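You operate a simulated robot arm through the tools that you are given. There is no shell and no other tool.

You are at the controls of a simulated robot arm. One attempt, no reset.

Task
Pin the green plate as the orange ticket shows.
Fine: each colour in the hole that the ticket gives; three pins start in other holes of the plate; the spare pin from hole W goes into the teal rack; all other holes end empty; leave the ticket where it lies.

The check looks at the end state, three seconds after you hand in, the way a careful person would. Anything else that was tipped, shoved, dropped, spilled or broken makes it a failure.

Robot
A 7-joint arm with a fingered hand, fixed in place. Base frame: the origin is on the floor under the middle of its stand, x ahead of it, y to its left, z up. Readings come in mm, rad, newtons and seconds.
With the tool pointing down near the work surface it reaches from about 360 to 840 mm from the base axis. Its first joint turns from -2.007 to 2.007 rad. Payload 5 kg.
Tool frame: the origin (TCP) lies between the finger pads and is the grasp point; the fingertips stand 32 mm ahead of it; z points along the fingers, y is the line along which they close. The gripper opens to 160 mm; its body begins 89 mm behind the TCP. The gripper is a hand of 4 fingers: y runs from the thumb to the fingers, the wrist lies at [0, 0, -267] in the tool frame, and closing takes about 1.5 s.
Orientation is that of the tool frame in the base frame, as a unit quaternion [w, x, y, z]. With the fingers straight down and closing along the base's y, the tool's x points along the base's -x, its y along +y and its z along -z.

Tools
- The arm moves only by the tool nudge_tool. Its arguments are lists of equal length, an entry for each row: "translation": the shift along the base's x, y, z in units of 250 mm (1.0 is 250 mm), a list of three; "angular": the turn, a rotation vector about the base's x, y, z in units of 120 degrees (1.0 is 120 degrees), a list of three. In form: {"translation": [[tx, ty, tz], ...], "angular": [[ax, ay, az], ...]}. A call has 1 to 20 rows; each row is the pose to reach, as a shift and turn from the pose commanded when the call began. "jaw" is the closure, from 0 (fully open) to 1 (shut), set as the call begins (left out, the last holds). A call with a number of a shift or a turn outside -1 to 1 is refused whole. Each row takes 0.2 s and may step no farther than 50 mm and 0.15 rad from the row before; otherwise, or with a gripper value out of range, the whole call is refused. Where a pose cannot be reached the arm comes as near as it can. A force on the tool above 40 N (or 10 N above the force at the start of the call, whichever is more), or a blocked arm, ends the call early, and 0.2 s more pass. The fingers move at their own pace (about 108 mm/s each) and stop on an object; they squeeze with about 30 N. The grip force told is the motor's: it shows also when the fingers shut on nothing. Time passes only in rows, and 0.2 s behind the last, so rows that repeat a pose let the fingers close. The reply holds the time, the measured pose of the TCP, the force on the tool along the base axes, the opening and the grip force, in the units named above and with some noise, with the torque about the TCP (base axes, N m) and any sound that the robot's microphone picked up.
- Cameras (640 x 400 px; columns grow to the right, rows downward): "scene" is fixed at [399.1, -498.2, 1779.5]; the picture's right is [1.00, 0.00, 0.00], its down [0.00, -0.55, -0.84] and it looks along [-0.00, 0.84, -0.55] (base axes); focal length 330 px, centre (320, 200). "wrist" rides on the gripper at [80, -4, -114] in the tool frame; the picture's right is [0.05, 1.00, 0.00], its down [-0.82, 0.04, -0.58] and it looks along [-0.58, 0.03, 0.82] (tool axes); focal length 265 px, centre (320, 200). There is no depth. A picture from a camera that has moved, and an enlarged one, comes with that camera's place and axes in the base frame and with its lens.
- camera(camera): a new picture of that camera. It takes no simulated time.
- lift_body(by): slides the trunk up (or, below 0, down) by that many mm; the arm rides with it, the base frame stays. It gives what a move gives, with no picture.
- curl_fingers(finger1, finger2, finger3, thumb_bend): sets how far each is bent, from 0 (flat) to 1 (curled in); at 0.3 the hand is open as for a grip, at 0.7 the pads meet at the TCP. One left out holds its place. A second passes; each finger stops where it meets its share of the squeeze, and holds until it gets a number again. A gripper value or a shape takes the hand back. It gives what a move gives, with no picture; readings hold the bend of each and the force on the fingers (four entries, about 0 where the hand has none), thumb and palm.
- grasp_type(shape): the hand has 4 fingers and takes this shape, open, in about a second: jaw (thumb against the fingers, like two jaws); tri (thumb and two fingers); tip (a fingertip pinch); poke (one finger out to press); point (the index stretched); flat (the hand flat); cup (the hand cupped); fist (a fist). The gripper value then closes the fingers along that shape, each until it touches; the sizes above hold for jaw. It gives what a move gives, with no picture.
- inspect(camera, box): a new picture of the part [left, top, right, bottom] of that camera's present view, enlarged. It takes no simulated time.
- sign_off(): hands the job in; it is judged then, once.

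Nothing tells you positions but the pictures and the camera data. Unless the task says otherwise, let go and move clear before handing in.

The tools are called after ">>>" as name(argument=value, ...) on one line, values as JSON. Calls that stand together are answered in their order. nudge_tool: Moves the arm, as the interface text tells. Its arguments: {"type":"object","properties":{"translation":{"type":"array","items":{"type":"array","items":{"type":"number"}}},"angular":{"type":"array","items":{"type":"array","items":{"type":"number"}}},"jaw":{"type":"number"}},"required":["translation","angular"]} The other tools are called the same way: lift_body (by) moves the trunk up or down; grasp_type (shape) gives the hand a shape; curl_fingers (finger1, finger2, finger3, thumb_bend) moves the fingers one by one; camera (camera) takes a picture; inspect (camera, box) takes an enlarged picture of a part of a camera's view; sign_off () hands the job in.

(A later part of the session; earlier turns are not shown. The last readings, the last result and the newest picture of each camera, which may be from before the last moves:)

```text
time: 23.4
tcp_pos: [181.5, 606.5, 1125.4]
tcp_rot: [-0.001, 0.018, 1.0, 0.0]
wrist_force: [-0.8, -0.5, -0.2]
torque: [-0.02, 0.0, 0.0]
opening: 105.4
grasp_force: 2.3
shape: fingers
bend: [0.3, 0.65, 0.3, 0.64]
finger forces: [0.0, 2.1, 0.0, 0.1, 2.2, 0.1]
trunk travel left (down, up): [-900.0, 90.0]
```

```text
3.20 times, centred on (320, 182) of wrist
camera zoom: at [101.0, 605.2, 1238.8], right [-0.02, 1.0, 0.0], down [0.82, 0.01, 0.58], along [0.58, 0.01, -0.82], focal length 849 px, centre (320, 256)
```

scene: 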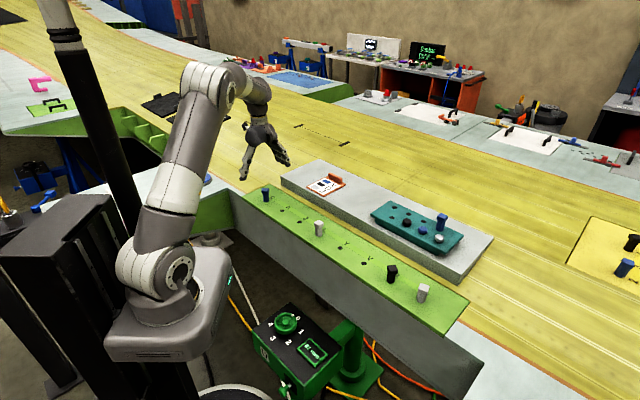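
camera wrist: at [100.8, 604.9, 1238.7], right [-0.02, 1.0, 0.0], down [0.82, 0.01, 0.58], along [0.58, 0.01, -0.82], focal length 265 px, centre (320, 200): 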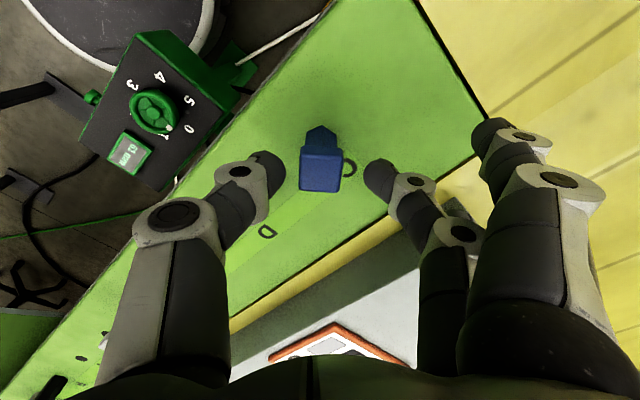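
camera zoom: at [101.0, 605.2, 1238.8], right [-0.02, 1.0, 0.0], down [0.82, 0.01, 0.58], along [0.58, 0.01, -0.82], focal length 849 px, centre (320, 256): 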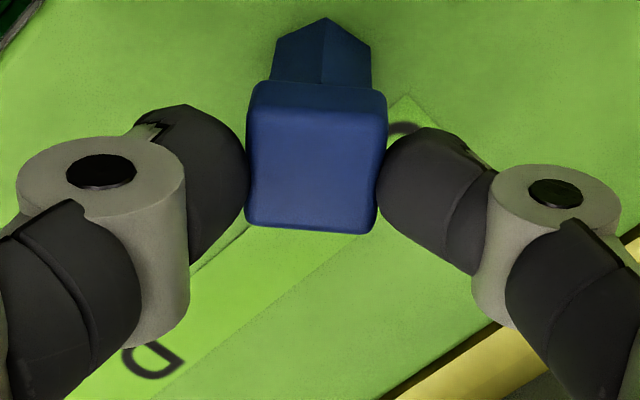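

Grip is 2 N with the pin upright. I'll raise both targets equally to firm it up without displacing the pin.

>>> curl_fingers(finger2=0.74, thumb_bend=0.72)

>>> inspect(camera="wrist", box=[220, 120, 420, 245])

>>> inspect(camera="scene", box=[235, 150, 295, 220])

```text
time: 24.4
tcp_pos: [181.1, 605.2, 1124.4]
tcp_rot: [0.0, 0.018, 1.0, 0.0]
wrist_force: [-1.2, -0.4, -0.3]
torque: [0.01, -0.02, -0.01]
opening: 101.0
grasp_force: 10.8
shape: fingers
bend: [0.3, 0.65, 0.3, 0.68]
finger forces: [0.0, 10.6, 0.0, 0.0, 10.4, 0.1]
trunk travel left (down, up): [-900.0, 90.0]
```

```text
3.20 times, centred on (320, 182) of wrist
camera zoom: at [101.0, 605.2, 1238.8], right [-0.02, 1.0, 0.0], down [0.82, 0.01, 0.58], along [0.58, 0.01, -0.82], focal length 849 px, centre (320, 256)
```

zoom: 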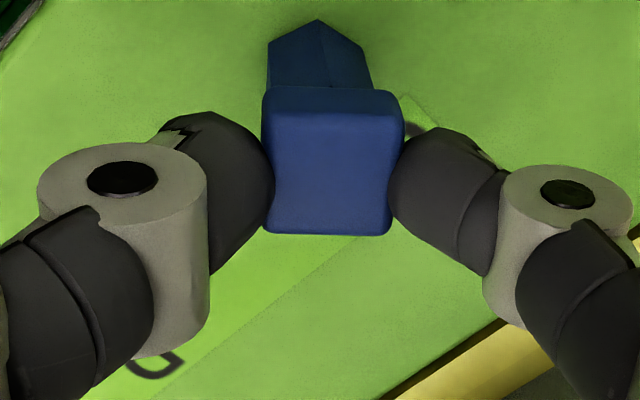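

```text
5.71 times, centred on (265, 185) of scene
camera zoom: at [399.1, -498.2, 1779.5], right [1.0, 0.0, 0.0], down [0.0, -0.55, -0.84], along [0.0, 0.84, -0.55], focal length 1888 px, centre (634, 286)
```

zoom: 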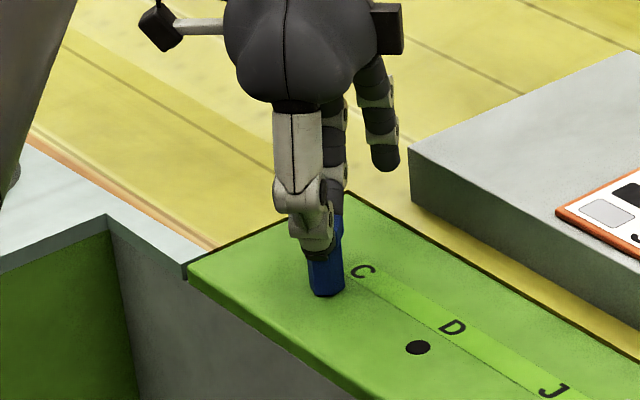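

Grip is a firm ~10 N each, but the head leans ~3 mm toward +y. I'll rebalance: thumb back slightly, finger in slightly.

>>> curl_fingers(finger2=0.76, thumb_bend=0.69)

>>> inspect(camera="wrist", box=[220, 120, 420, 245])

```text
time: 25.4
tcp_pos: [180.9, 604.8, 1125.4]
tcp_rot: [-0.001, 0.018, 1.0, 0.0]
wrist_force: [0.2, -0.7, 0.5]
torque: [-0.01, -0.01, -0.01]
opening: 101.8
grasp_force: 8.5
shape: fingers
bend: [0.3, 0.65, 0.3, 0.67]
finger forces: [0.0, 8.4, 0.0, 0.1, 8.4, 0.0]
trunk travel left (down, up): [-900.0, 90.0]
```

```text
3.20 times, centred on (320, 182) of wrist
camera zoom: at [100.9, 605.2, 1238.8], right [-0.02, 1.0, 0.0], down [0.82, 0.01, 0.58], along [0.58, 0.01, -0.82], focal length 849 px, centre (320, 256)
```

zoom: 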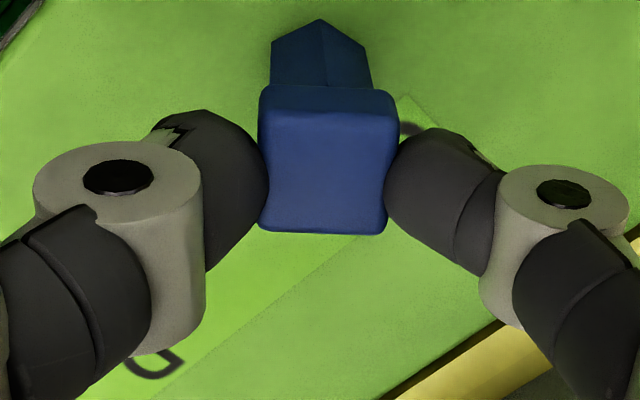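

The pin is now nearly straight with 8.4 N grip. Lifting slowly to see how long the peg is.

>>> nudge_tool(translation=[[0, 0, 0.02], [0, 0, 0.05], [0, 0, 0.08], [0, 0, 0.12], [0, 0, 0.16], [0, 0, 0.2], [0, 0, 0.2]], angular=[[0, 0, 0], [0, 0, 0], [0, 0, 0], [0, 0, 0], [0, 0, 0], [0, 0, 0], [0, 0, 0]])

>>> camera(camera="wrist")

>>> inspect(camera="wrist", box=[220, 80, 420, 245])

>>> inspect(camera="scene", box=[235, 140, 295, 220])

```text
time: 27.0
tcp_pos: [182.6, 606.0, 1175.1]
tcp_rot: [-0.001, 0.017, 1.0, 0.0]
wrist_force: [-0.3, -0.6, -0.4]
torque: [0.0, 0.02, 0.02]
opening: 102.5
grasp_force: 8.4
shape: fingers
bend: [0.3, 0.65, 0.3, 0.67]
finger forces: [0.0, 8.5, 0.0, 0.1, 8.4, 0.1]
trunk travel left (down, up): [-900.0, 90.0]
```

```text
taken
camera wrist: at [101.6, 605.6, 1288.9], right [-0.02, 1.0, 0.0], down [0.82, 0.01, 0.58], along [0.58, 0.01, -0.82], focal length 265 px, centre (320, 200)
```

wrist: 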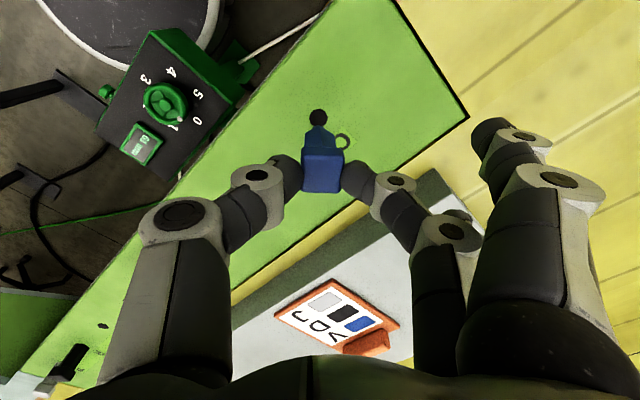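

```text
2.42 times, centred on (320, 162) of wrist
camera zoom: at [101.6, 605.6, 1288.9], right [-0.02, 1.0, 0.0], down [0.82, 0.01, 0.58], along [0.58, 0.01, -0.82], focal length 643 px, centre (320, 291)
```

zoom: 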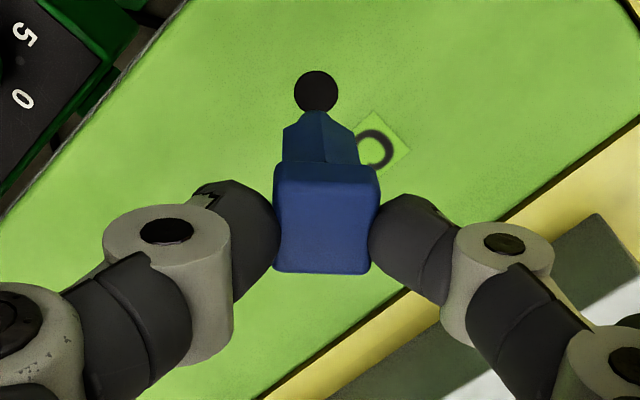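

```text
5.00 times, centred on (265, 180) of scene
camera zoom: at [399.1, -498.2, 1779.5], right [1.0, 0.0, 0.0], down [0.0, -0.55, -0.84], along [0.0, 0.84, -0.55], focal length 1652 px, centre (595, 300)
```

zoom: 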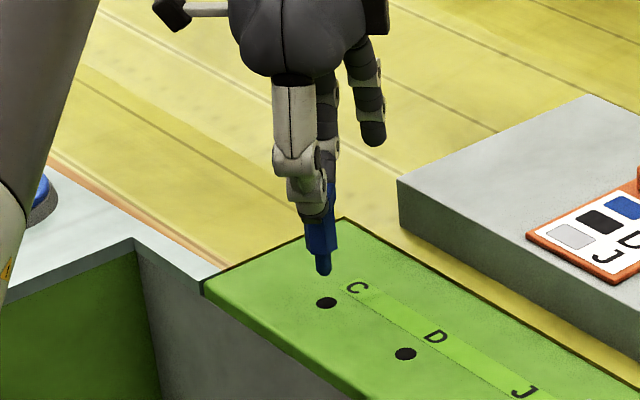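

The pin is out, hanging vertical, with a short ~14 mm peg under the hex shaft, and hole C is visible. I'll raise to a safe height and carry it along the row toward V in two calls.

>>> nudge_tool(translation=[[0, 0, 0.08], [0, 0, 0.16], [0.05, -0.05, 0.2], [0.1, -0.1, 0.2], [0.17, -0.17, 0.2], [0.24, -0.24, 0.2], [0.32, -0.32, 0.2], [0.4, -0.4, 0.2], [0.48, -0.48, 0.2], [0.56, -0.56, 0.2], [0.63, -0.635, 0.2], [0.68, -0.685, 0.2], [0.704, -0.7096, 0.2]], angular=[[0, 0, 0], [0, 0, 0], [0, 0, 0], [0, 0, 0], [0, 0, 0], [0, 0, 0], [0, 0, 0], [0, 0, 0], [0, 0, 0], [0, 0, 0], [0, 0, 0], [0, 0, 0], [0, 0, 0]])

>>> nudge_tool(translation=[[0.04, -0.04, 0], [0.1, -0.1, 0], [0.17, -0.17, 0], [0.24, -0.24, 0], [0.32, -0.32, 0], [0.4, -0.4, 0], [0.48, -0.48, 0], [0.56, -0.56, 0], [0.63, -0.635, 0], [0.68, -0.685, 0], [0.704, -0.7096, 0], [0.704, -0.7096, 0]], angular=[[0, 0, 0], [0, 0, 0], [0, 0, 0], [0, 0, 0], [0, 0, 0], [0, 0, 0], [0, 0, 0], [0, 0, 0], [0, 0, 0], [0, 0, 0], [0, 0, 0], [0, 0, 0]])

>>> camera(camera="wrist")

>>> inspect(camera="wrist", box=[220, 80, 420, 245])

>>> camera(camera="scene")

```text
time: 29.8
tcp_pos: [358.4, 427.4, 1226.0]
tcp_rot: [0.0, 0.018, 1.0, 0.0]
wrist_force: [-0.3, -0.6, -0.6]
torque: [0.0, -0.02, 0.0]
opening: 102.2
grasp_force: 8.2
shape: fingers
bend: [0.3, 0.65, 0.3, 0.67]
finger forces: [0.1, 8.4, 0.0, 0.0, 8.5, 0.0]
trunk travel left (down, up): [-900.0, 90.0]
```

```text
time: 32.4
tcp_pos: [534.3, 249.6, 1225.9]
tcp_rot: [0.0, 0.017, 1.0, 0.0]
wrist_force: [-0.5, -0.5, -0.6]
torque: [0.0, 0.04, -0.01]
opening: 102.3
grasp_force: 8.1
shape: fingers
bend: [0.3, 0.65, 0.3, 0.67]
finger forces: [0.0, 8.2, 0.1, 0.0, 8.4, 0.0]
trunk travel left (down, up): [-900.0, 90.0]
```

```text
taken
camera wrist: at [453.8, 249.4, 1339.0], right [-0.02, 1.0, 0.0], down [0.82, 0.01, 0.58], along [0.58, 0.01, -0.82], focal length 265 px, centre (320, 200)
```

wrist: 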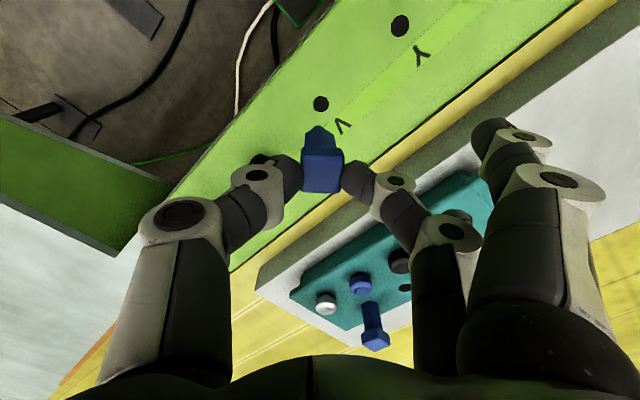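

```text
2.42 times, centred on (320, 162) of wrist
camera zoom: at [453.8, 249.4, 1339.0], right [-0.02, 1.0, 0.0], down [0.82, 0.01, 0.58], along [0.58, 0.01, -0.82], focal length 643 px, centre (320, 291)
```

zoom: 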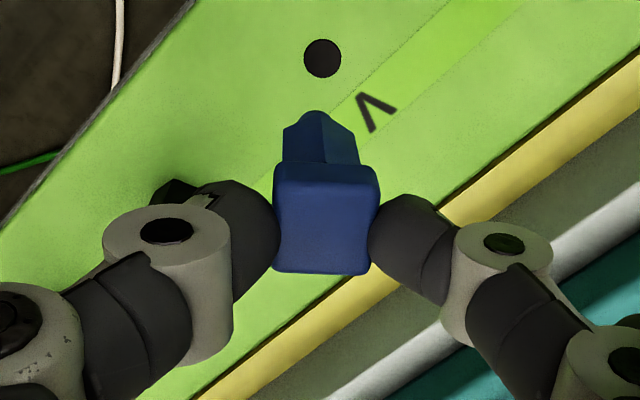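

```text
taken
```

scene: 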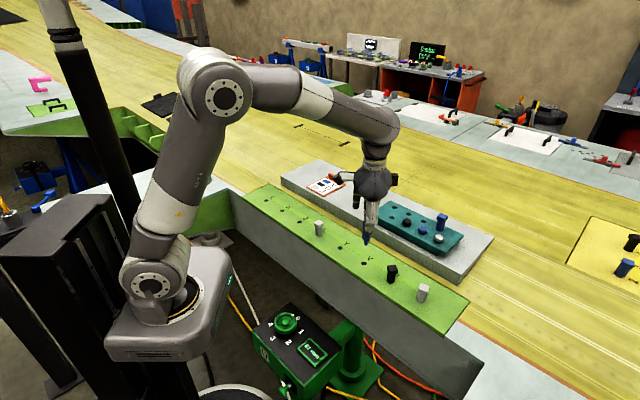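

The pin hasn't shifted in the grip, and V measures at (532.7, 251.9), as predicted. I'll correct by ~1.6 mm in y and descend to just above the hole for a check.

>>> nudge_tool(translation=[[-0.0008, 0.0068, -0.06], [-0.0008, 0.0068, -0.14], [-0.0008, 0.0068, -0.22], [-0.0008, 0.0068, -0.27], [-0.0008, 0.0068, -0.3], [-0.0008, 0.0068, -0.3]], angular=[[0, 0, 0], [0, 0, 0], [0, 0, 0], [0, 0, 0], [0, 0, 0], [0, 0, 0]])

>>> inspect(camera="wrist", box=[220, 80, 420, 245])

>>> inspect(camera="scene", box=[330, 215, 410, 295])

```text
time: 33.8
tcp_pos: [534.3, 251.3, 1150.6]
tcp_rot: [0.0, 0.017, 1.0, 0.0]
wrist_force: [-0.4, -0.5, -1.5]
torque: [0.0, 0.02, 0.02]
opening: 102.0
grasp_force: 8.4
shape: fingers
bend: [0.3, 0.65, 0.3, 0.67]
finger forces: [0.1, 8.4, 0.0, 0.0, 8.4, 0.0]
trunk travel left (down, up): [-900.0, 90.0]
```

```text
2.42 times, centred on (320, 162) of wrist
camera zoom: at [453.1, 251.4, 1264.1], right [-0.02, 1.0, 0.0], down [0.82, 0.01, 0.58], along [0.58, 0.01, -0.82], focal length 643 px, centre (320, 291)
```

zoom: 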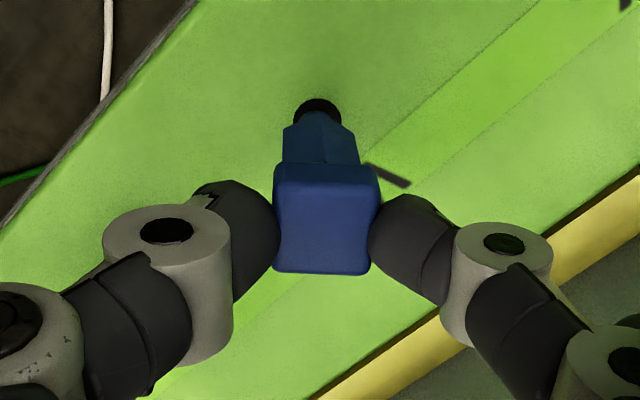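

```text
5.00 times, centred on (370, 255) of scene
camera zoom: at [399.1, -498.2, 1779.5], right [1.0, 0.0, 0.0], down [0.0, -0.55, -0.84], along [0.0, 0.84, -0.55], focal length 1652 px, centre (70, -75)
```

zoom: 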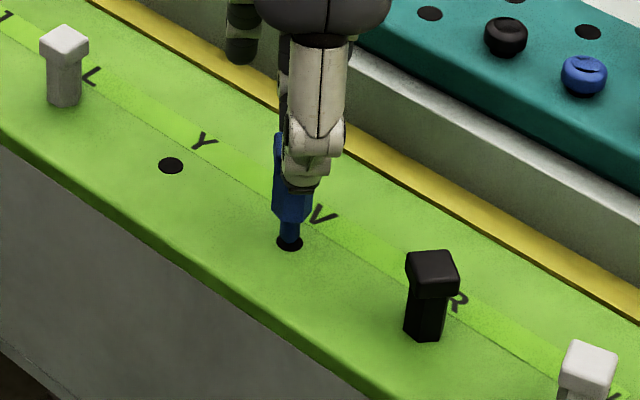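

The peg is right over the mouth of V. Lowering slowly to seat it, about 25 mm.

>>> nudge_tool(translation=[[0.001, 0, -0.015], [0.001, 0, -0.03], [0.001, 0, -0.045], [0.001, 0, -0.06], [0.001, 0, -0.075], [0.001, 0, -0.09], [0.001, 0, -0.1], [0.001, 0, -0.1]], angular=[[0, 0, 0], [0, 0, 0], [0, 0, 0], [0, 0, 0], [0, 0, 0], [0, 0, 0], [0, 0, 0], [0, 0, 0]])

>>> inspect(camera="wrist", box=[220, 80, 420, 245])

>>> inspect(camera="scene", box=[330, 215, 410, 295])

```text
time: 35.6
tcp_pos: [534.4, 252.2, 1125.1]
tcp_rot: [0.0, 0.017, 1.0, 0.0]
wrist_force: [1.1, -0.2, -0.4]
torque: [0.0, 0.05, 0.0]
opening: 102.2
grasp_force: 8.5
shape: fingers
bend: [0.3, 0.65, 0.3, 0.67]
finger forces: [0.1, 8.4, 0.0, 0.1, 8.4, 0.1]
trunk travel left (down, up): [-900.0, 90.0]
```

```text
2.42 times, centred on (320, 162) of wrist
camera zoom: at [453.2, 251.6, 1238.9], right [-0.02, 1.0, 0.0], down [0.82, 0.01, 0.58], along [0.58, 0.01, -0.82], focal length 643 px, centre (320, 291)
```

zoom: 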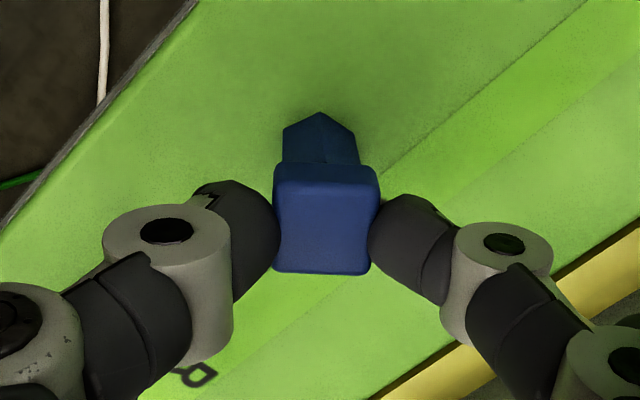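

```text
5.00 times, centred on (370, 255) of scene
camera zoom: at [399.1, -498.2, 1779.5], right [1.0, 0.0, 0.0], down [0.0, -0.55, -0.84], along [0.0, 0.84, -0.55], focal length 1652 px, centre (70, -75)
```

zoom: 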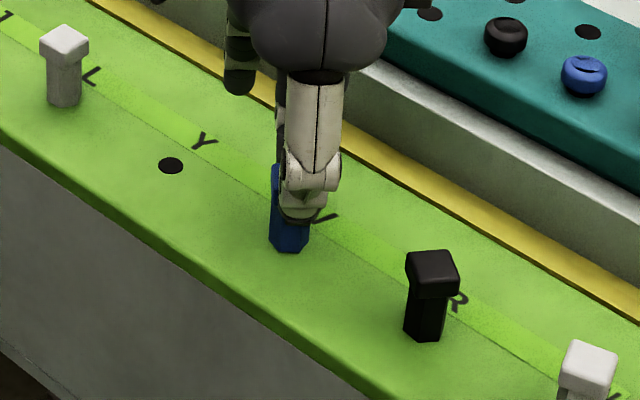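

The pin is seated in V with no contact force. I'll release the finger and thumb.

>>> curl_fingers(finger2=0.6, thumb_bend=0.61)

>>> inspect(camera="wrist", box=[220, 80, 420, 245])

```text
time: 36.6
tcp_pos: [533.5, 251.6, 1124.2]
tcp_rot: [0.001, 0.018, 1.0, 0.0]
wrist_force: [0.8, -0.2, -0.1]
torque: [-0.03, 0.03, -0.02]
opening: 109.1
grasp_force: 0.1
shape: fingers
bend: [0.3, 0.6, 0.3, 0.61]
finger forces: [0.0, 0.0, 0.0, 0.0, 0.0, 0.1]
trunk travel left (down, up): [-900.0, 90.0]
```

```text
2.42 times, centred on (320, 162) of wrist
camera zoom: at [453.2, 251.6, 1239.1], right [-0.02, 1.0, 0.0], down [0.82, 0.01, 0.58], along [0.58, 0.01, -0.82], focal length 643 px, centre (320, 291)
```

zoom: 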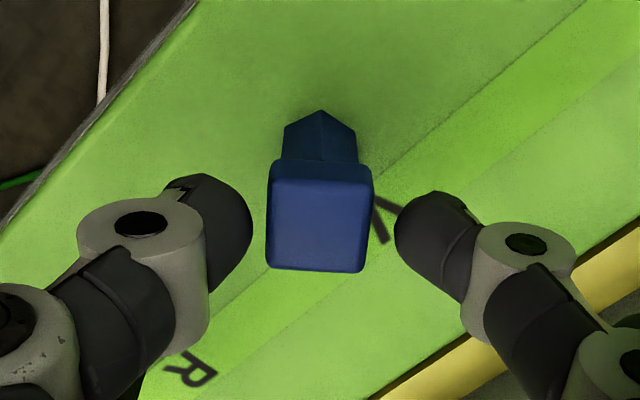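

Blue is standing upright in V and released. I'll rise and go over to the black pin in R.

>>> nudge_tool(translation=[[0, 0, 0.06], [0, 0, 0.16], [0, 0, 0.3], [0, 0, 0.4], [0.06, -0.06, 0.4], [0.14, -0.14, 0.4], [0.22, -0.22, 0.4], [0.28, -0.283, 0.4], [0.28, -0.283, 0.4]], angular=[[0, 0, 0], [0, 0, 0], [0, 0, 0], [0, 0, 0], [0, 0, 0], [0, 0, 0], [0, 0, 0], [0, 0, 0], [0, 0, 0]])

>>> camera(camera="wrist")

>>> inspect(camera="wrist", box=[250, 80, 410, 180])

>>> inspect(camera="scene", box=[330, 215, 450, 305])

```text
time: 38.6
tcp_pos: [603.3, 182.6, 1226.6]
tcp_rot: [0.0, 0.017, 1.0, 0.0]
wrist_force: [-0.2, 0.0, 0.7]
torque: [-0.04, 0.01, 0.02]
opening: 109.0
grasp_force: 0.0
shape: fingers
bend: [0.3, 0.6, 0.3, 0.61]
finger forces: [0.0, 0.0, 0.1, 0.0, 0.1, 0.0]
trunk travel left (down, up): [-900.0, 90.0]
```

```text
taken
camera wrist: at [523.3, 180.6, 1339.2], right [-0.02, 1.0, 0.0], down [0.82, 0.01, 0.58], along [0.58, 0.01, -0.82], focal length 265 px, centre (320, 200)
```

wrist: 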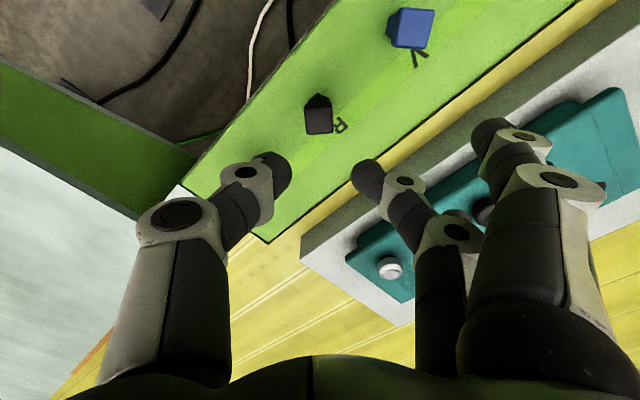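

```text
4.00 times, centred on (330, 130) of wrist
camera zoom: at [523.3, 180.6, 1339.2], right [-0.02, 1.0, 0.0], down [0.82, 0.01, 0.58], along [0.58, 0.01, -0.82], focal length 1062 px, centre (280, 480)
```

zoom: 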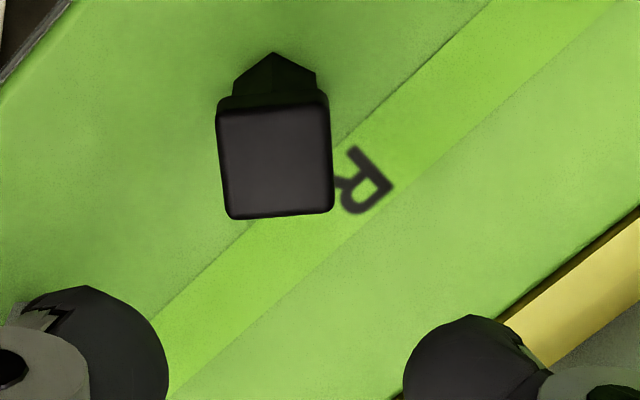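

```text
4.44 times, centred on (390, 260) of scene
camera zoom: at [399.1, -498.2, 1779.5], right [1.0, 0.0, 0.0], down [0.0, -0.55, -0.84], along [0.0, 0.84, -0.55], focal length 1468 px, centre (9, -67)
```

zoom: 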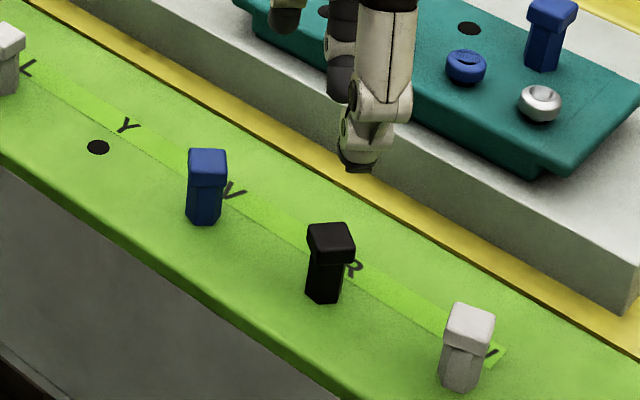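

Blue stands properly in V. The black head in R is at (603.7, 181.0), turned about +5°, so I'll rotate the hand 7° to match and descend around it.

>>> nudge_tool(translation=[[0.001, -0.003, 0], [0.001, -0.003, -0.08], [0.001, -0.003, -0.16], [0.001, -0.003, -0.24], [0.001, -0.003, -0.32], [0.001, -0.003, -0.37], [0.001, -0.003, -0.4], [0.001, -0.003, -0.4]], angular=[[0, 0, 0.03], [0, 0, 0.0583], [0, 0, 0.0583], [0, 0, 0.0583], [0, 0, 0.0583], [0, 0, 0.0583], [0, 0, 0.0583], [0, 0, 0.0583]])

>>> camera(camera="wrist")

>>> inspect(camera="wrist", box=[220, 120, 420, 245])

>>> inspect(camera="scene", box=[350, 225, 450, 305])

```text
time: 40.4
tcp_pos: [604.4, 181.1, 1126.1]
tcp_rot: [0.0, -0.044, 0.999, 0.0]
wrist_force: [-0.2, 1.2, -0.2]
torque: [-0.02, -0.03, 0.0]
opening: 109.0
grasp_force: 0.0
shape: fingers
bend: [0.3, 0.6, 0.3, 0.61]
finger forces: [0.0, 0.0, 0.1, 0.0, 0.0, 0.0]
trunk travel left (down, up): [-900.0, 90.0]
```

```text
taken
camera wrist: at [524.2, 170.4, 1238.7], right [-0.14, 0.99, 0.0], down [0.81, 0.11, 0.58], along [0.57, 0.08, -0.82], focal length 265 px, centre (320, 200)
```

wrist: 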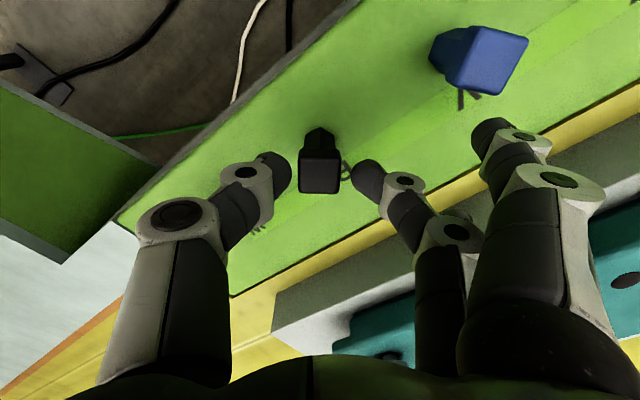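

```text
3.20 times, centred on (320, 182) of wrist
camera zoom: at [524.2, 170.4, 1238.7], right [-0.14, 0.99, 0.0], down [0.81, 0.11, 0.58], along [0.57, 0.08, -0.82], focal length 849 px, centre (320, 256)
```

zoom: 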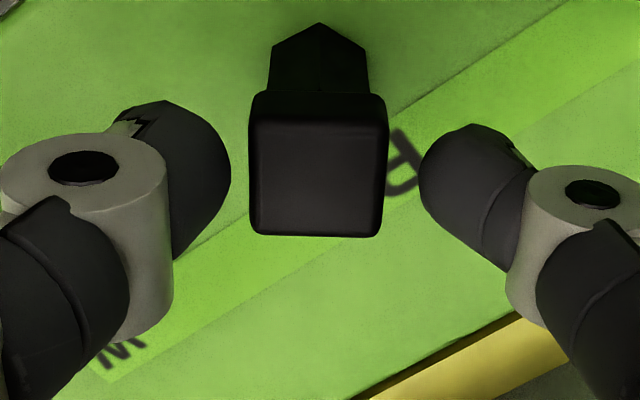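

```text
5.00 times, centred on (400, 265) of scene
camera zoom: at [399.1, -498.2, 1779.5], right [1.0, 0.0, 0.0], down [0.0, -0.55, -0.84], along [0.0, 0.84, -0.55], focal length 1652 px, centre (-80, -125)
```

zoom: 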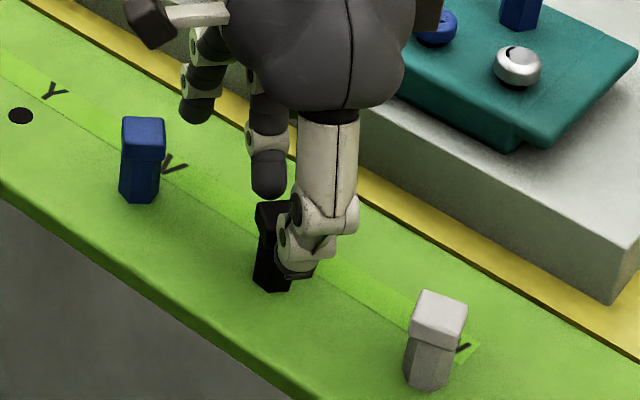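

The black head is squared up and nicely centred between thumb and finger. Closing to light contact first, then firming.

>>> curl_fingers(finger2=0.645, thumb_bend=0.635)

>>> curl_fingers(finger2=0.7, thumb_bend=0.66)

>>> inspect(camera="wrist", box=[220, 120, 420, 245])

```text
time: 41.4
tcp_pos: [603.6, 180.1, 1125.1]
tcp_rot: [0.0, -0.043, 0.999, 0.001]
wrist_force: [-0.4, 0.3, 0.6]
torque: [-0.02, 0.02, 0.0]
opening: 106.4
grasp_force: 0.2
shape: fingers
bend: [0.3, 0.64, 0.3, 0.63]
finger forces: [0.1, 0.1, 0.0, 0.0, 0.1, 0.0]
trunk travel left (down, up): [-900.0, 90.0]
```

```text
time: 42.4
tcp_pos: [604.5, 180.6, 1126.0]
tcp_rot: [0.0, -0.043, 0.999, 0.001]
wrist_force: [0.2, 0.7, 0.0]
torque: [-0.04, -0.01, -0.01]
opening: 104.7
grasp_force: 4.9
shape: fingers
bend: [0.3, 0.65, 0.3, 0.65]
finger forces: [0.0, 4.8, 0.0, 0.0, 4.9, 0.0]
trunk travel left (down, up): [-900.0, 90.0]
```

```text
3.20 times, centred on (320, 182) of wrist
camera zoom: at [524.3, 170.4, 1238.7], right [-0.14, 0.99, 0.0], down [0.81, 0.11, 0.58], along [0.57, 0.08, -0.82], focal length 849 px, centre (320, 256)
```

zoom: 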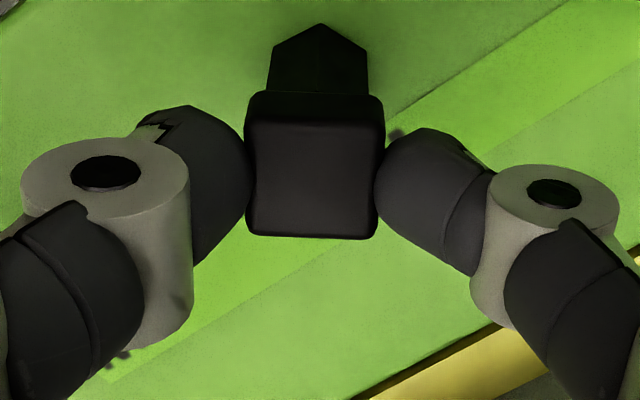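

Contact is even at 4.8 N. Firming the grip to about 8 N.

>>> curl_fingers(finger2=0.76, thumb_bend=0.685)

>>> inspect(camera="wrist", box=[220, 120, 420, 245])

```text
time: 43.4
tcp_pos: [603.9, 179.9, 1126.4]
tcp_rot: [0.0, -0.043, 0.999, 0.0]
wrist_force: [0.6, 0.4, -0.1]
torque: [0.0, -0.01, 0.04]
opening: 104.4
grasp_force: 8.6
shape: fingers
bend: [0.3, 0.67, 0.3, 0.66]
finger forces: [0.1, 8.5, 0.0, 0.1, 8.5, 0.1]
trunk travel left (down, up): [-900.0, 90.0]
```

```text
3.20 times, centred on (320, 182) of wrist
camera zoom: at [524.3, 170.4, 1238.7], right [-0.14, 0.99, 0.0], down [0.81, 0.11, 0.58], along [0.57, 0.08, -0.82], focal length 849 px, centre (320, 256)
```

zoom: 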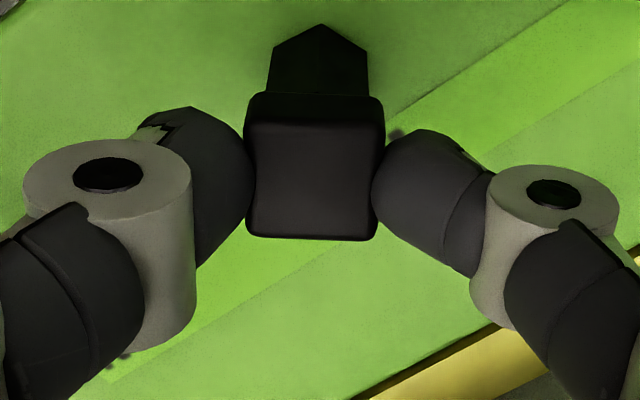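

Black is held at 8.5 N and upright. Lifting straight out to a safe height, then carrying it toward D in two legs.

>>> nudge_tool(translation=[[0, 0, 0.02], [0, 0, 0.05], [0, 0, 0.1], [0, 0, 0.16], [0, 0, 0.24], [0, 0, 0.32], [0, 0, 0.4], [0, 0, 0.46], [0, 0, 0.46]], angular=[[0, 0, 0], [0, 0, 0], [0, 0, 0], [0, 0, 0], [0, 0, 0], [0, 0, 0], [0, 0, 0], [0, 0, 0], [0, 0, 0]])

>>> inspect(camera="wrist", box=[220, 40, 420, 245])

>>> inspect(camera="scene", box=[350, 195, 450, 305])

```text
time: 45.4
tcp_pos: [604.0, 180.8, 1241.9]
tcp_rot: [0.0, -0.043, 0.999, 0.0]
wrist_force: [0.7, 0.5, -0.4]
torque: [0.02, -0.02, -0.02]
opening: 104.2
grasp_force: 8.4
shape: fingers
bend: [0.3, 0.67, 0.3, 0.66]
finger forces: [0.0, 8.4, 0.0, 0.1, 8.5, 0.0]
trunk travel left (down, up): [-900.0, 90.0]
```

```text
1.95 times, centred on (320, 142) of wrist
camera zoom: at [524.2, 170.6, 1354.7], right [-0.14, 0.99, 0.0], down [0.81, 0.11, 0.58], along [0.57, 0.08, -0.82], focal length 518 px, centre (320, 312)
```

zoom: 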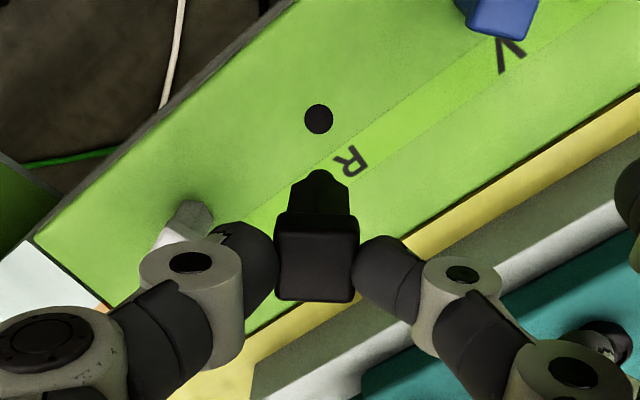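

```text
3.64 times, centred on (400, 250) of scene
camera zoom: at [399.1, -498.2, 1779.5], right [1.0, 0.0, 0.0], down [0.0, -0.55, -0.84], along [0.0, 0.84, -0.55], focal length 1201 px, centre (29, 18)
```

zoom: 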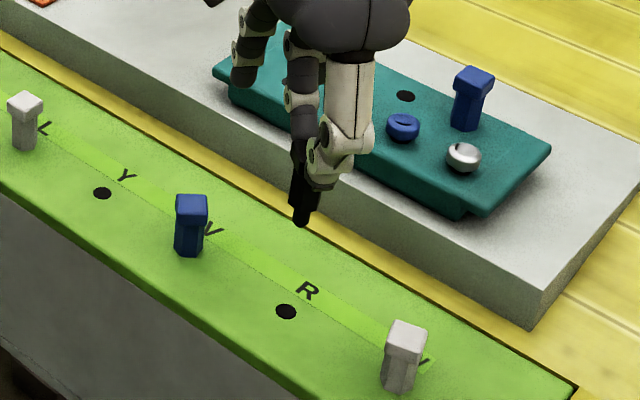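

Black is out of R. I'll zoom in to check whether it hangs straight before carrying it.

>>> inspect(camera="scene", box=[385, 225, 425, 265])

>>> inspect(camera="wrist", box=[270, 80, 370, 200])

```text
10.00 times, centred on (405, 245) of scene
camera zoom: at [399.1, -498.2, 1779.5], right [1.0, 0.0, 0.0], down [0.0, -0.55, -0.84], along [0.0, 0.84, -0.55], focal length 3303 px, centre (-530, -250)
```

zoom: 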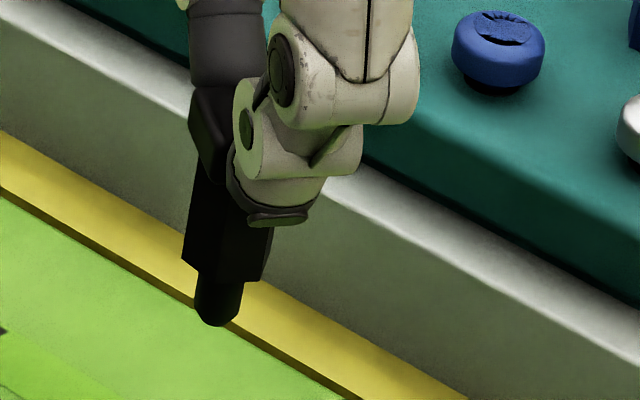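

```text
3.33 times, centred on (320, 140) of wrist
camera zoom: at [524.2, 170.6, 1354.7], right [-0.14, 0.99, 0.0], down [0.81, 0.11, 0.58], along [0.57, 0.08, -0.82], focal length 885 px, centre (320, 400)
```

zoom: 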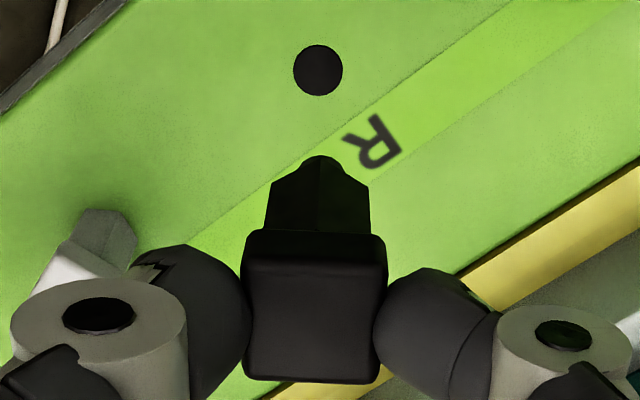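

The black pin hangs vertical over R with its base within 1 mm of the hole axis. Carrying it to D now in two legs.

>>> nudge_tool(translation=[[-0.03, 0.03, 0], [-0.08, 0.08, 0], [-0.15, 0.15, 0], [-0.23, 0.23, 0], [-0.31, 0.31, 0], [-0.39, 0.39, 0], [-0.47, 0.47, 0], [-0.55, 0.55, 0], [-0.63, 0.63, 0], [-0.68, 0.68, 0], [-0.7072, 0.7058, 0]], angular=[[0, 0, 0], [0, 0, 0], [0, 0, 0], [0, 0, 0], [0, 0, 0], [0, 0, 0], [0, 0, 0], [0, 0, 0], [0, 0, 0], [0, 0, 0], [0, 0, 0]])

>>> nudge_tool(translation=[[-0.03, 0.03, 0], [-0.08, 0.08, 0], [-0.15, 0.15, 0], [-0.23, 0.23, 0], [-0.31, 0.31, 0], [-0.39, 0.39, 0], [-0.47, 0.47, 0], [-0.55, 0.55, 0], [-0.63, 0.63, 0], [-0.68, 0.68, 0], [-0.7072, 0.7058, 0], [-0.7072, 0.7058, 0]], angular=[[0, 0, 0], [0, 0, 0], [0, 0, 0], [0, 0, 0], [0, 0, 0], [0, 0, 0], [0, 0, 0], [0, 0, 0], [0, 0, 0], [0, 0, 0], [0, 0, 0], [0, 0, 0]])

>>> inspect(camera="wrist", box=[220, 40, 420, 245])

>>> camera(camera="scene")

```text
time: 47.8
tcp_pos: [427.8, 356.4, 1241.6]
tcp_rot: [0.0, -0.043, 0.999, 0.001]
wrist_force: [-0.5, 0.0, -0.2]
torque: [-0.02, 0.01, -0.02]
opening: 104.4
grasp_force: 8.1
shape: fingers
bend: [0.3, 0.67, 0.3, 0.66]
finger forces: [0.1, 8.4, 0.0, 0.0, 8.5, 0.1]
trunk travel left (down, up): [-900.0, 90.0]
```

```text
time: 50.4
tcp_pos: [250.4, 533.9, 1240.6]
tcp_rot: [-0.001, -0.043, 0.999, 0.0]
wrist_force: [-0.5, 0.8, -1.6]
torque: [0.02, -0.02, 0.01]
opening: 104.4
grasp_force: 8.2
shape: fingers
bend: [0.3, 0.67, 0.3, 0.66]
finger forces: [0.0, 8.5, 0.0, 0.1, 8.4, 0.0]
trunk travel left (down, up): [-900.0, 90.0]
```

```text
1.95 times, centred on (320, 142) of wrist
camera zoom: at [170.6, 524.0, 1354.4], right [-0.14, 0.99, 0.0], down [0.81, 0.11, 0.58], along [0.57, 0.08, -0.82], focal length 518 px, centre (320, 312)
```

zoom: 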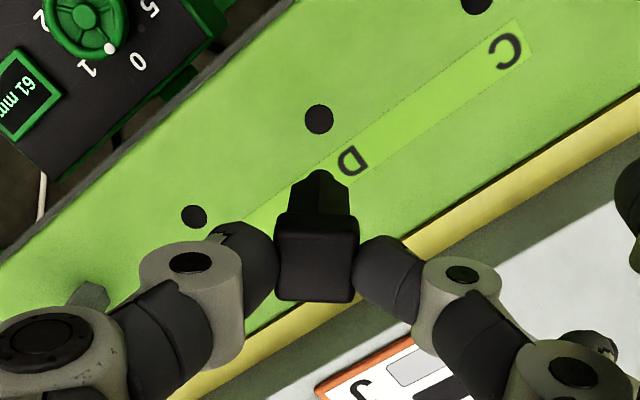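

```text
taken
```

scene: 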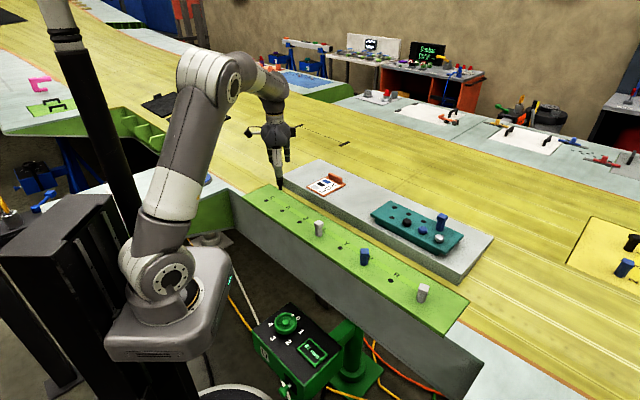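

D's hole appears at exactly the same pixel as R's did, so the pin is aligned. Descending to just above the hole.

>>> nudge_tool(translation=[[0, 0, -0.06], [0, 0, -0.14], [0, 0, -0.22], [0, 0, -0.3], [0, 0, -0.35], [0, 0, -0.36], [0, 0, -0.36]], angular=[[0, 0, 0], [0, 0, 0], [0, 0, 0], [0, 0, 0], [0, 0, 0], [0, 0, 0], [0, 0, 0]])

>>> inspect(camera="wrist", box=[220, 80, 420, 245])

>>> inspect(camera="scene", box=[245, 160, 325, 240])

```text
time: 52.0
tcp_pos: [251.3, 531.1, 1150.6]
tcp_rot: [0.0, -0.044, 0.999, 0.001]
wrist_force: [0.0, -0.3, -0.6]
torque: [0.01, 0.03, -0.01]
opening: 104.3
grasp_force: 8.8
shape: fingers
bend: [0.3, 0.67, 0.3, 0.66]
finger forces: [0.1, 8.4, 0.0, 0.1, 8.4, 0.0]
trunk travel left (down, up): [-900.0, 90.0]
```

```text
2.42 times, centred on (320, 162) of wrist
camera zoom: at [171.0, 523.2, 1264.1], right [-0.14, 0.99, 0.0], down [0.81, 0.11, 0.58], along [0.57, 0.08, -0.82], focal length 643 px, centre (320, 291)
```

zoom: 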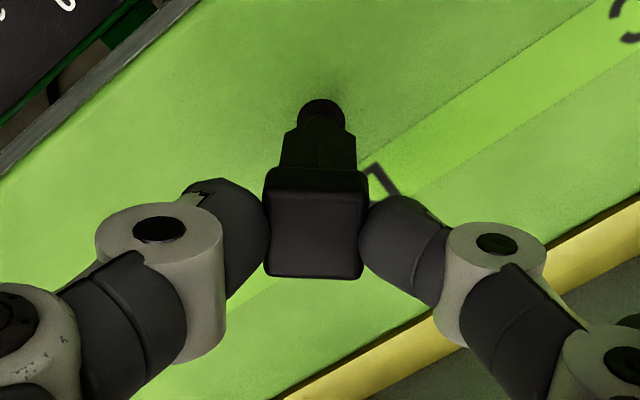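

```text
5.00 times, centred on (285, 200) of scene
camera zoom: at [399.1, -498.2, 1779.5], right [1.0, 0.0, 0.0], down [0.0, -0.55, -0.84], along [0.0, 0.84, -0.55], focal length 1652 px, centre (495, 200)
```

zoom: 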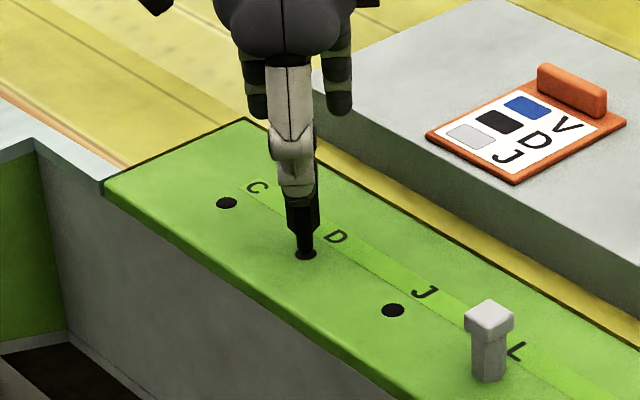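

The peg is at the mouth of D. Lowering slowly to seat it.

>>> nudge_tool(translation=[[-0.001, 0.0005, -0.015], [-0.001, 0.0005, -0.03], [-0.001, 0.0005, -0.045], [-0.001, 0.0005, -0.06], [-0.001, 0.0005, -0.075], [-0.001, 0.0005, -0.09], [-0.001, 0.0005, -0.1], [-0.001, 0.0005, -0.1]], angular=[[0, 0, 0], [0, 0, 0], [0, 0, 0], [0, 0, 0], [0, 0, 0], [0, 0, 0], [0, 0, 0], [0, 0, 0]])

>>> inspect(camera="wrist", box=[220, 80, 420, 245])

>>> inspect(camera="scene", box=[245, 160, 325, 240])

```text
time: 53.8
tcp_pos: [250.0, 533.9, 1124.8]
tcp_rot: [-0.001, -0.044, 0.999, 0.0]
wrist_force: [0.2, -0.2, -1.1]
torque: [0.0, 0.02, 0.0]
opening: 104.1
grasp_force: 8.1
shape: fingers
bend: [0.3, 0.67, 0.3, 0.66]
finger forces: [0.1, 8.4, 0.1, 0.0, 8.5, 0.0]
trunk travel left (down, up): [-900.0, 90.0]
```

```text
2.42 times, centred on (320, 162) of wrist
camera zoom: at [170.3, 523.5, 1238.9], right [-0.14, 0.99, 0.0], down [0.81, 0.11, 0.58], along [0.57, 0.08, -0.82], focal length 643 px, centre (320, 291)
```

zoom: 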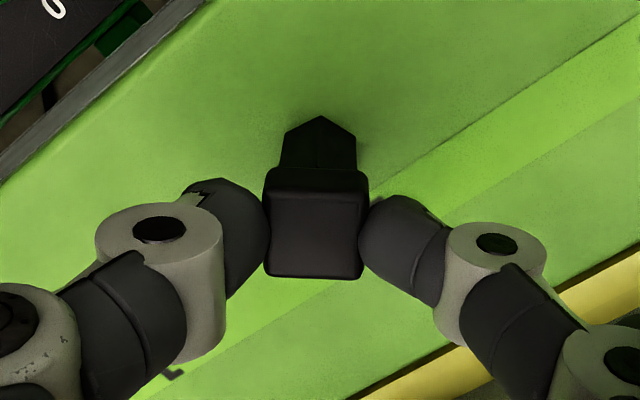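

```text
5.00 times, centred on (285, 200) of scene
camera zoom: at [399.1, -498.2, 1779.5], right [1.0, 0.0, 0.0], down [0.0, -0.55, -0.84], along [0.0, 0.84, -0.55], focal length 1652 px, centre (495, 200)
```

zoom: 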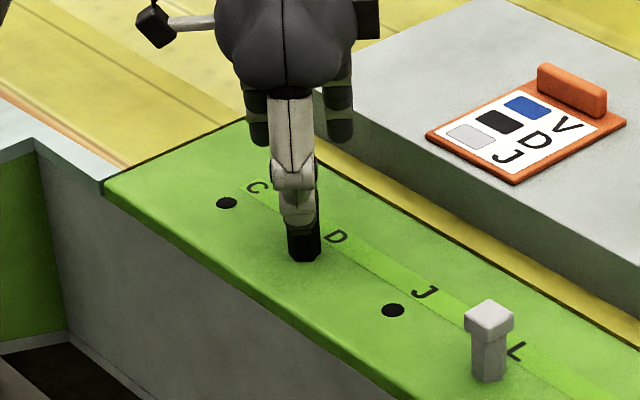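

Black is fully seated in D. Releasing, rising and moving over to the white pin in L for a look at its orientation.

>>> curl_fingers(finger2=0.6, thumb_bend=0.61)

>>> nudge_tool(translation=[[0, 0, 0.06], [0, 0, 0.16], [0, 0, 0.3], [0, 0, 0.42], [0.06, -0.06, 0.42], [0.16, -0.16, 0.42], [0.28, -0.28, 0.42], [0.4, -0.4, 0.42], [0.5, -0.5, 0.42], [0.566, -0.566, 0.42], [0.566, -0.566, 0.42]], angular=[[0, 0, 0], [0, 0, 0], [0, 0, 0], [0, 0, 0], [0, 0, 0], [0, 0, 0], [0, 0, 0], [0, 0, 0], [0, 0, 0], [0, 0, 0], [0, 0, 0]])

>>> camera(camera="wrist")

>>> inspect(camera="wrist", box=[250, 60, 410, 180])

>>> inspect(camera="scene", box=[245, 170, 345, 250])

```text
time: 54.8
tcp_pos: [250.7, 533.8, 1126.5]
tcp_rot: [0.001, -0.044, 0.999, 0.0]
wrist_force: [0.3, 0.0, 0.1]
torque: [0.01, 0.03, -0.02]
opening: 108.9
grasp_force: 0.1
shape: fingers
bend: [0.3, 0.6, 0.3, 0.61]
finger forces: [0.0, 0.1, 0.1, 0.0, 0.0, 0.0]
trunk travel left (down, up): [-900.0, 90.0]
```

```text
time: 57.2
tcp_pos: [392.2, 391.0, 1231.3]
tcp_rot: [0.001, -0.045, 0.999, 0.0]
wrist_force: [-0.1, 0.3, 0.2]
torque: [0.02, -0.02, -0.01]
opening: 109.0
grasp_force: 0.1
shape: fingers
bend: [0.3, 0.6, 0.3, 0.61]
finger forces: [0.0, 0.0, 0.0, 0.0, 0.0, 0.0]
trunk travel left (down, up): [-900.0, 90.0]
```

```text
taken
camera wrist: at [312.0, 381.6, 1343.8], right [-0.14, 0.99, 0.0], down [0.81, 0.11, 0.58], along [0.57, 0.08, -0.82], focal length 265 px, centre (320, 200)
```

wrist: 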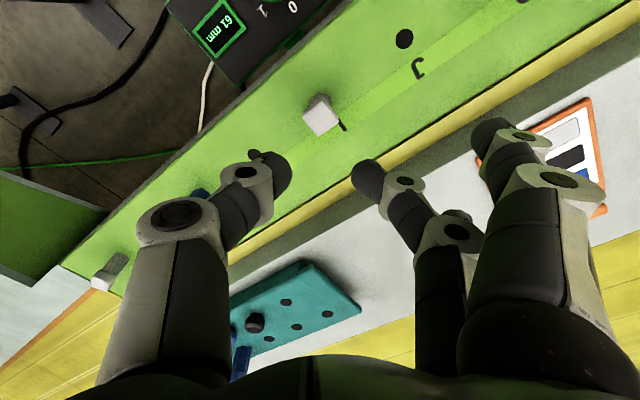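

```text
3.33 times, centred on (330, 120) of wrist
camera zoom: at [312.0, 381.6, 1343.8], right [-0.14, 0.99, 0.0], down [0.81, 0.11, 0.58], along [0.57, 0.08, -0.82], focal length 885 px, centre (287, 467)
```

zoom: 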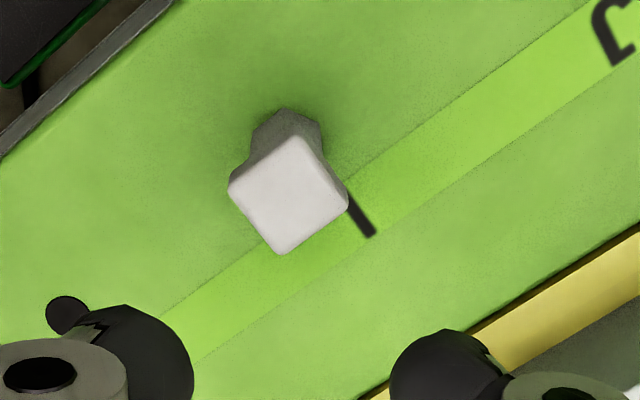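

```text
5.00 times, centred on (295, 210) of scene
camera zoom: at [399.1, -498.2, 1779.5], right [1.0, 0.0, 0.0], down [0.0, -0.55, -0.84], along [0.0, 0.84, -0.55], focal length 1652 px, centre (445, 150)
```

zoom: 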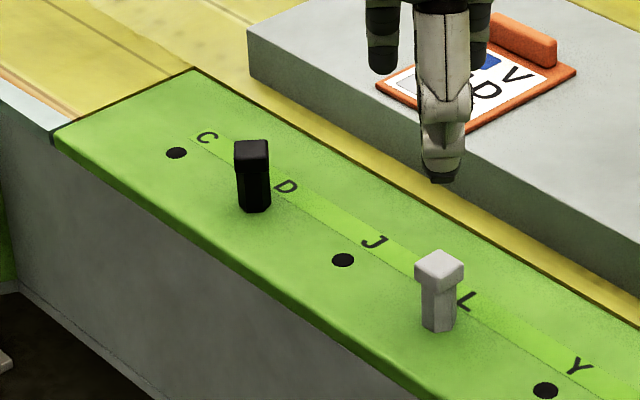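

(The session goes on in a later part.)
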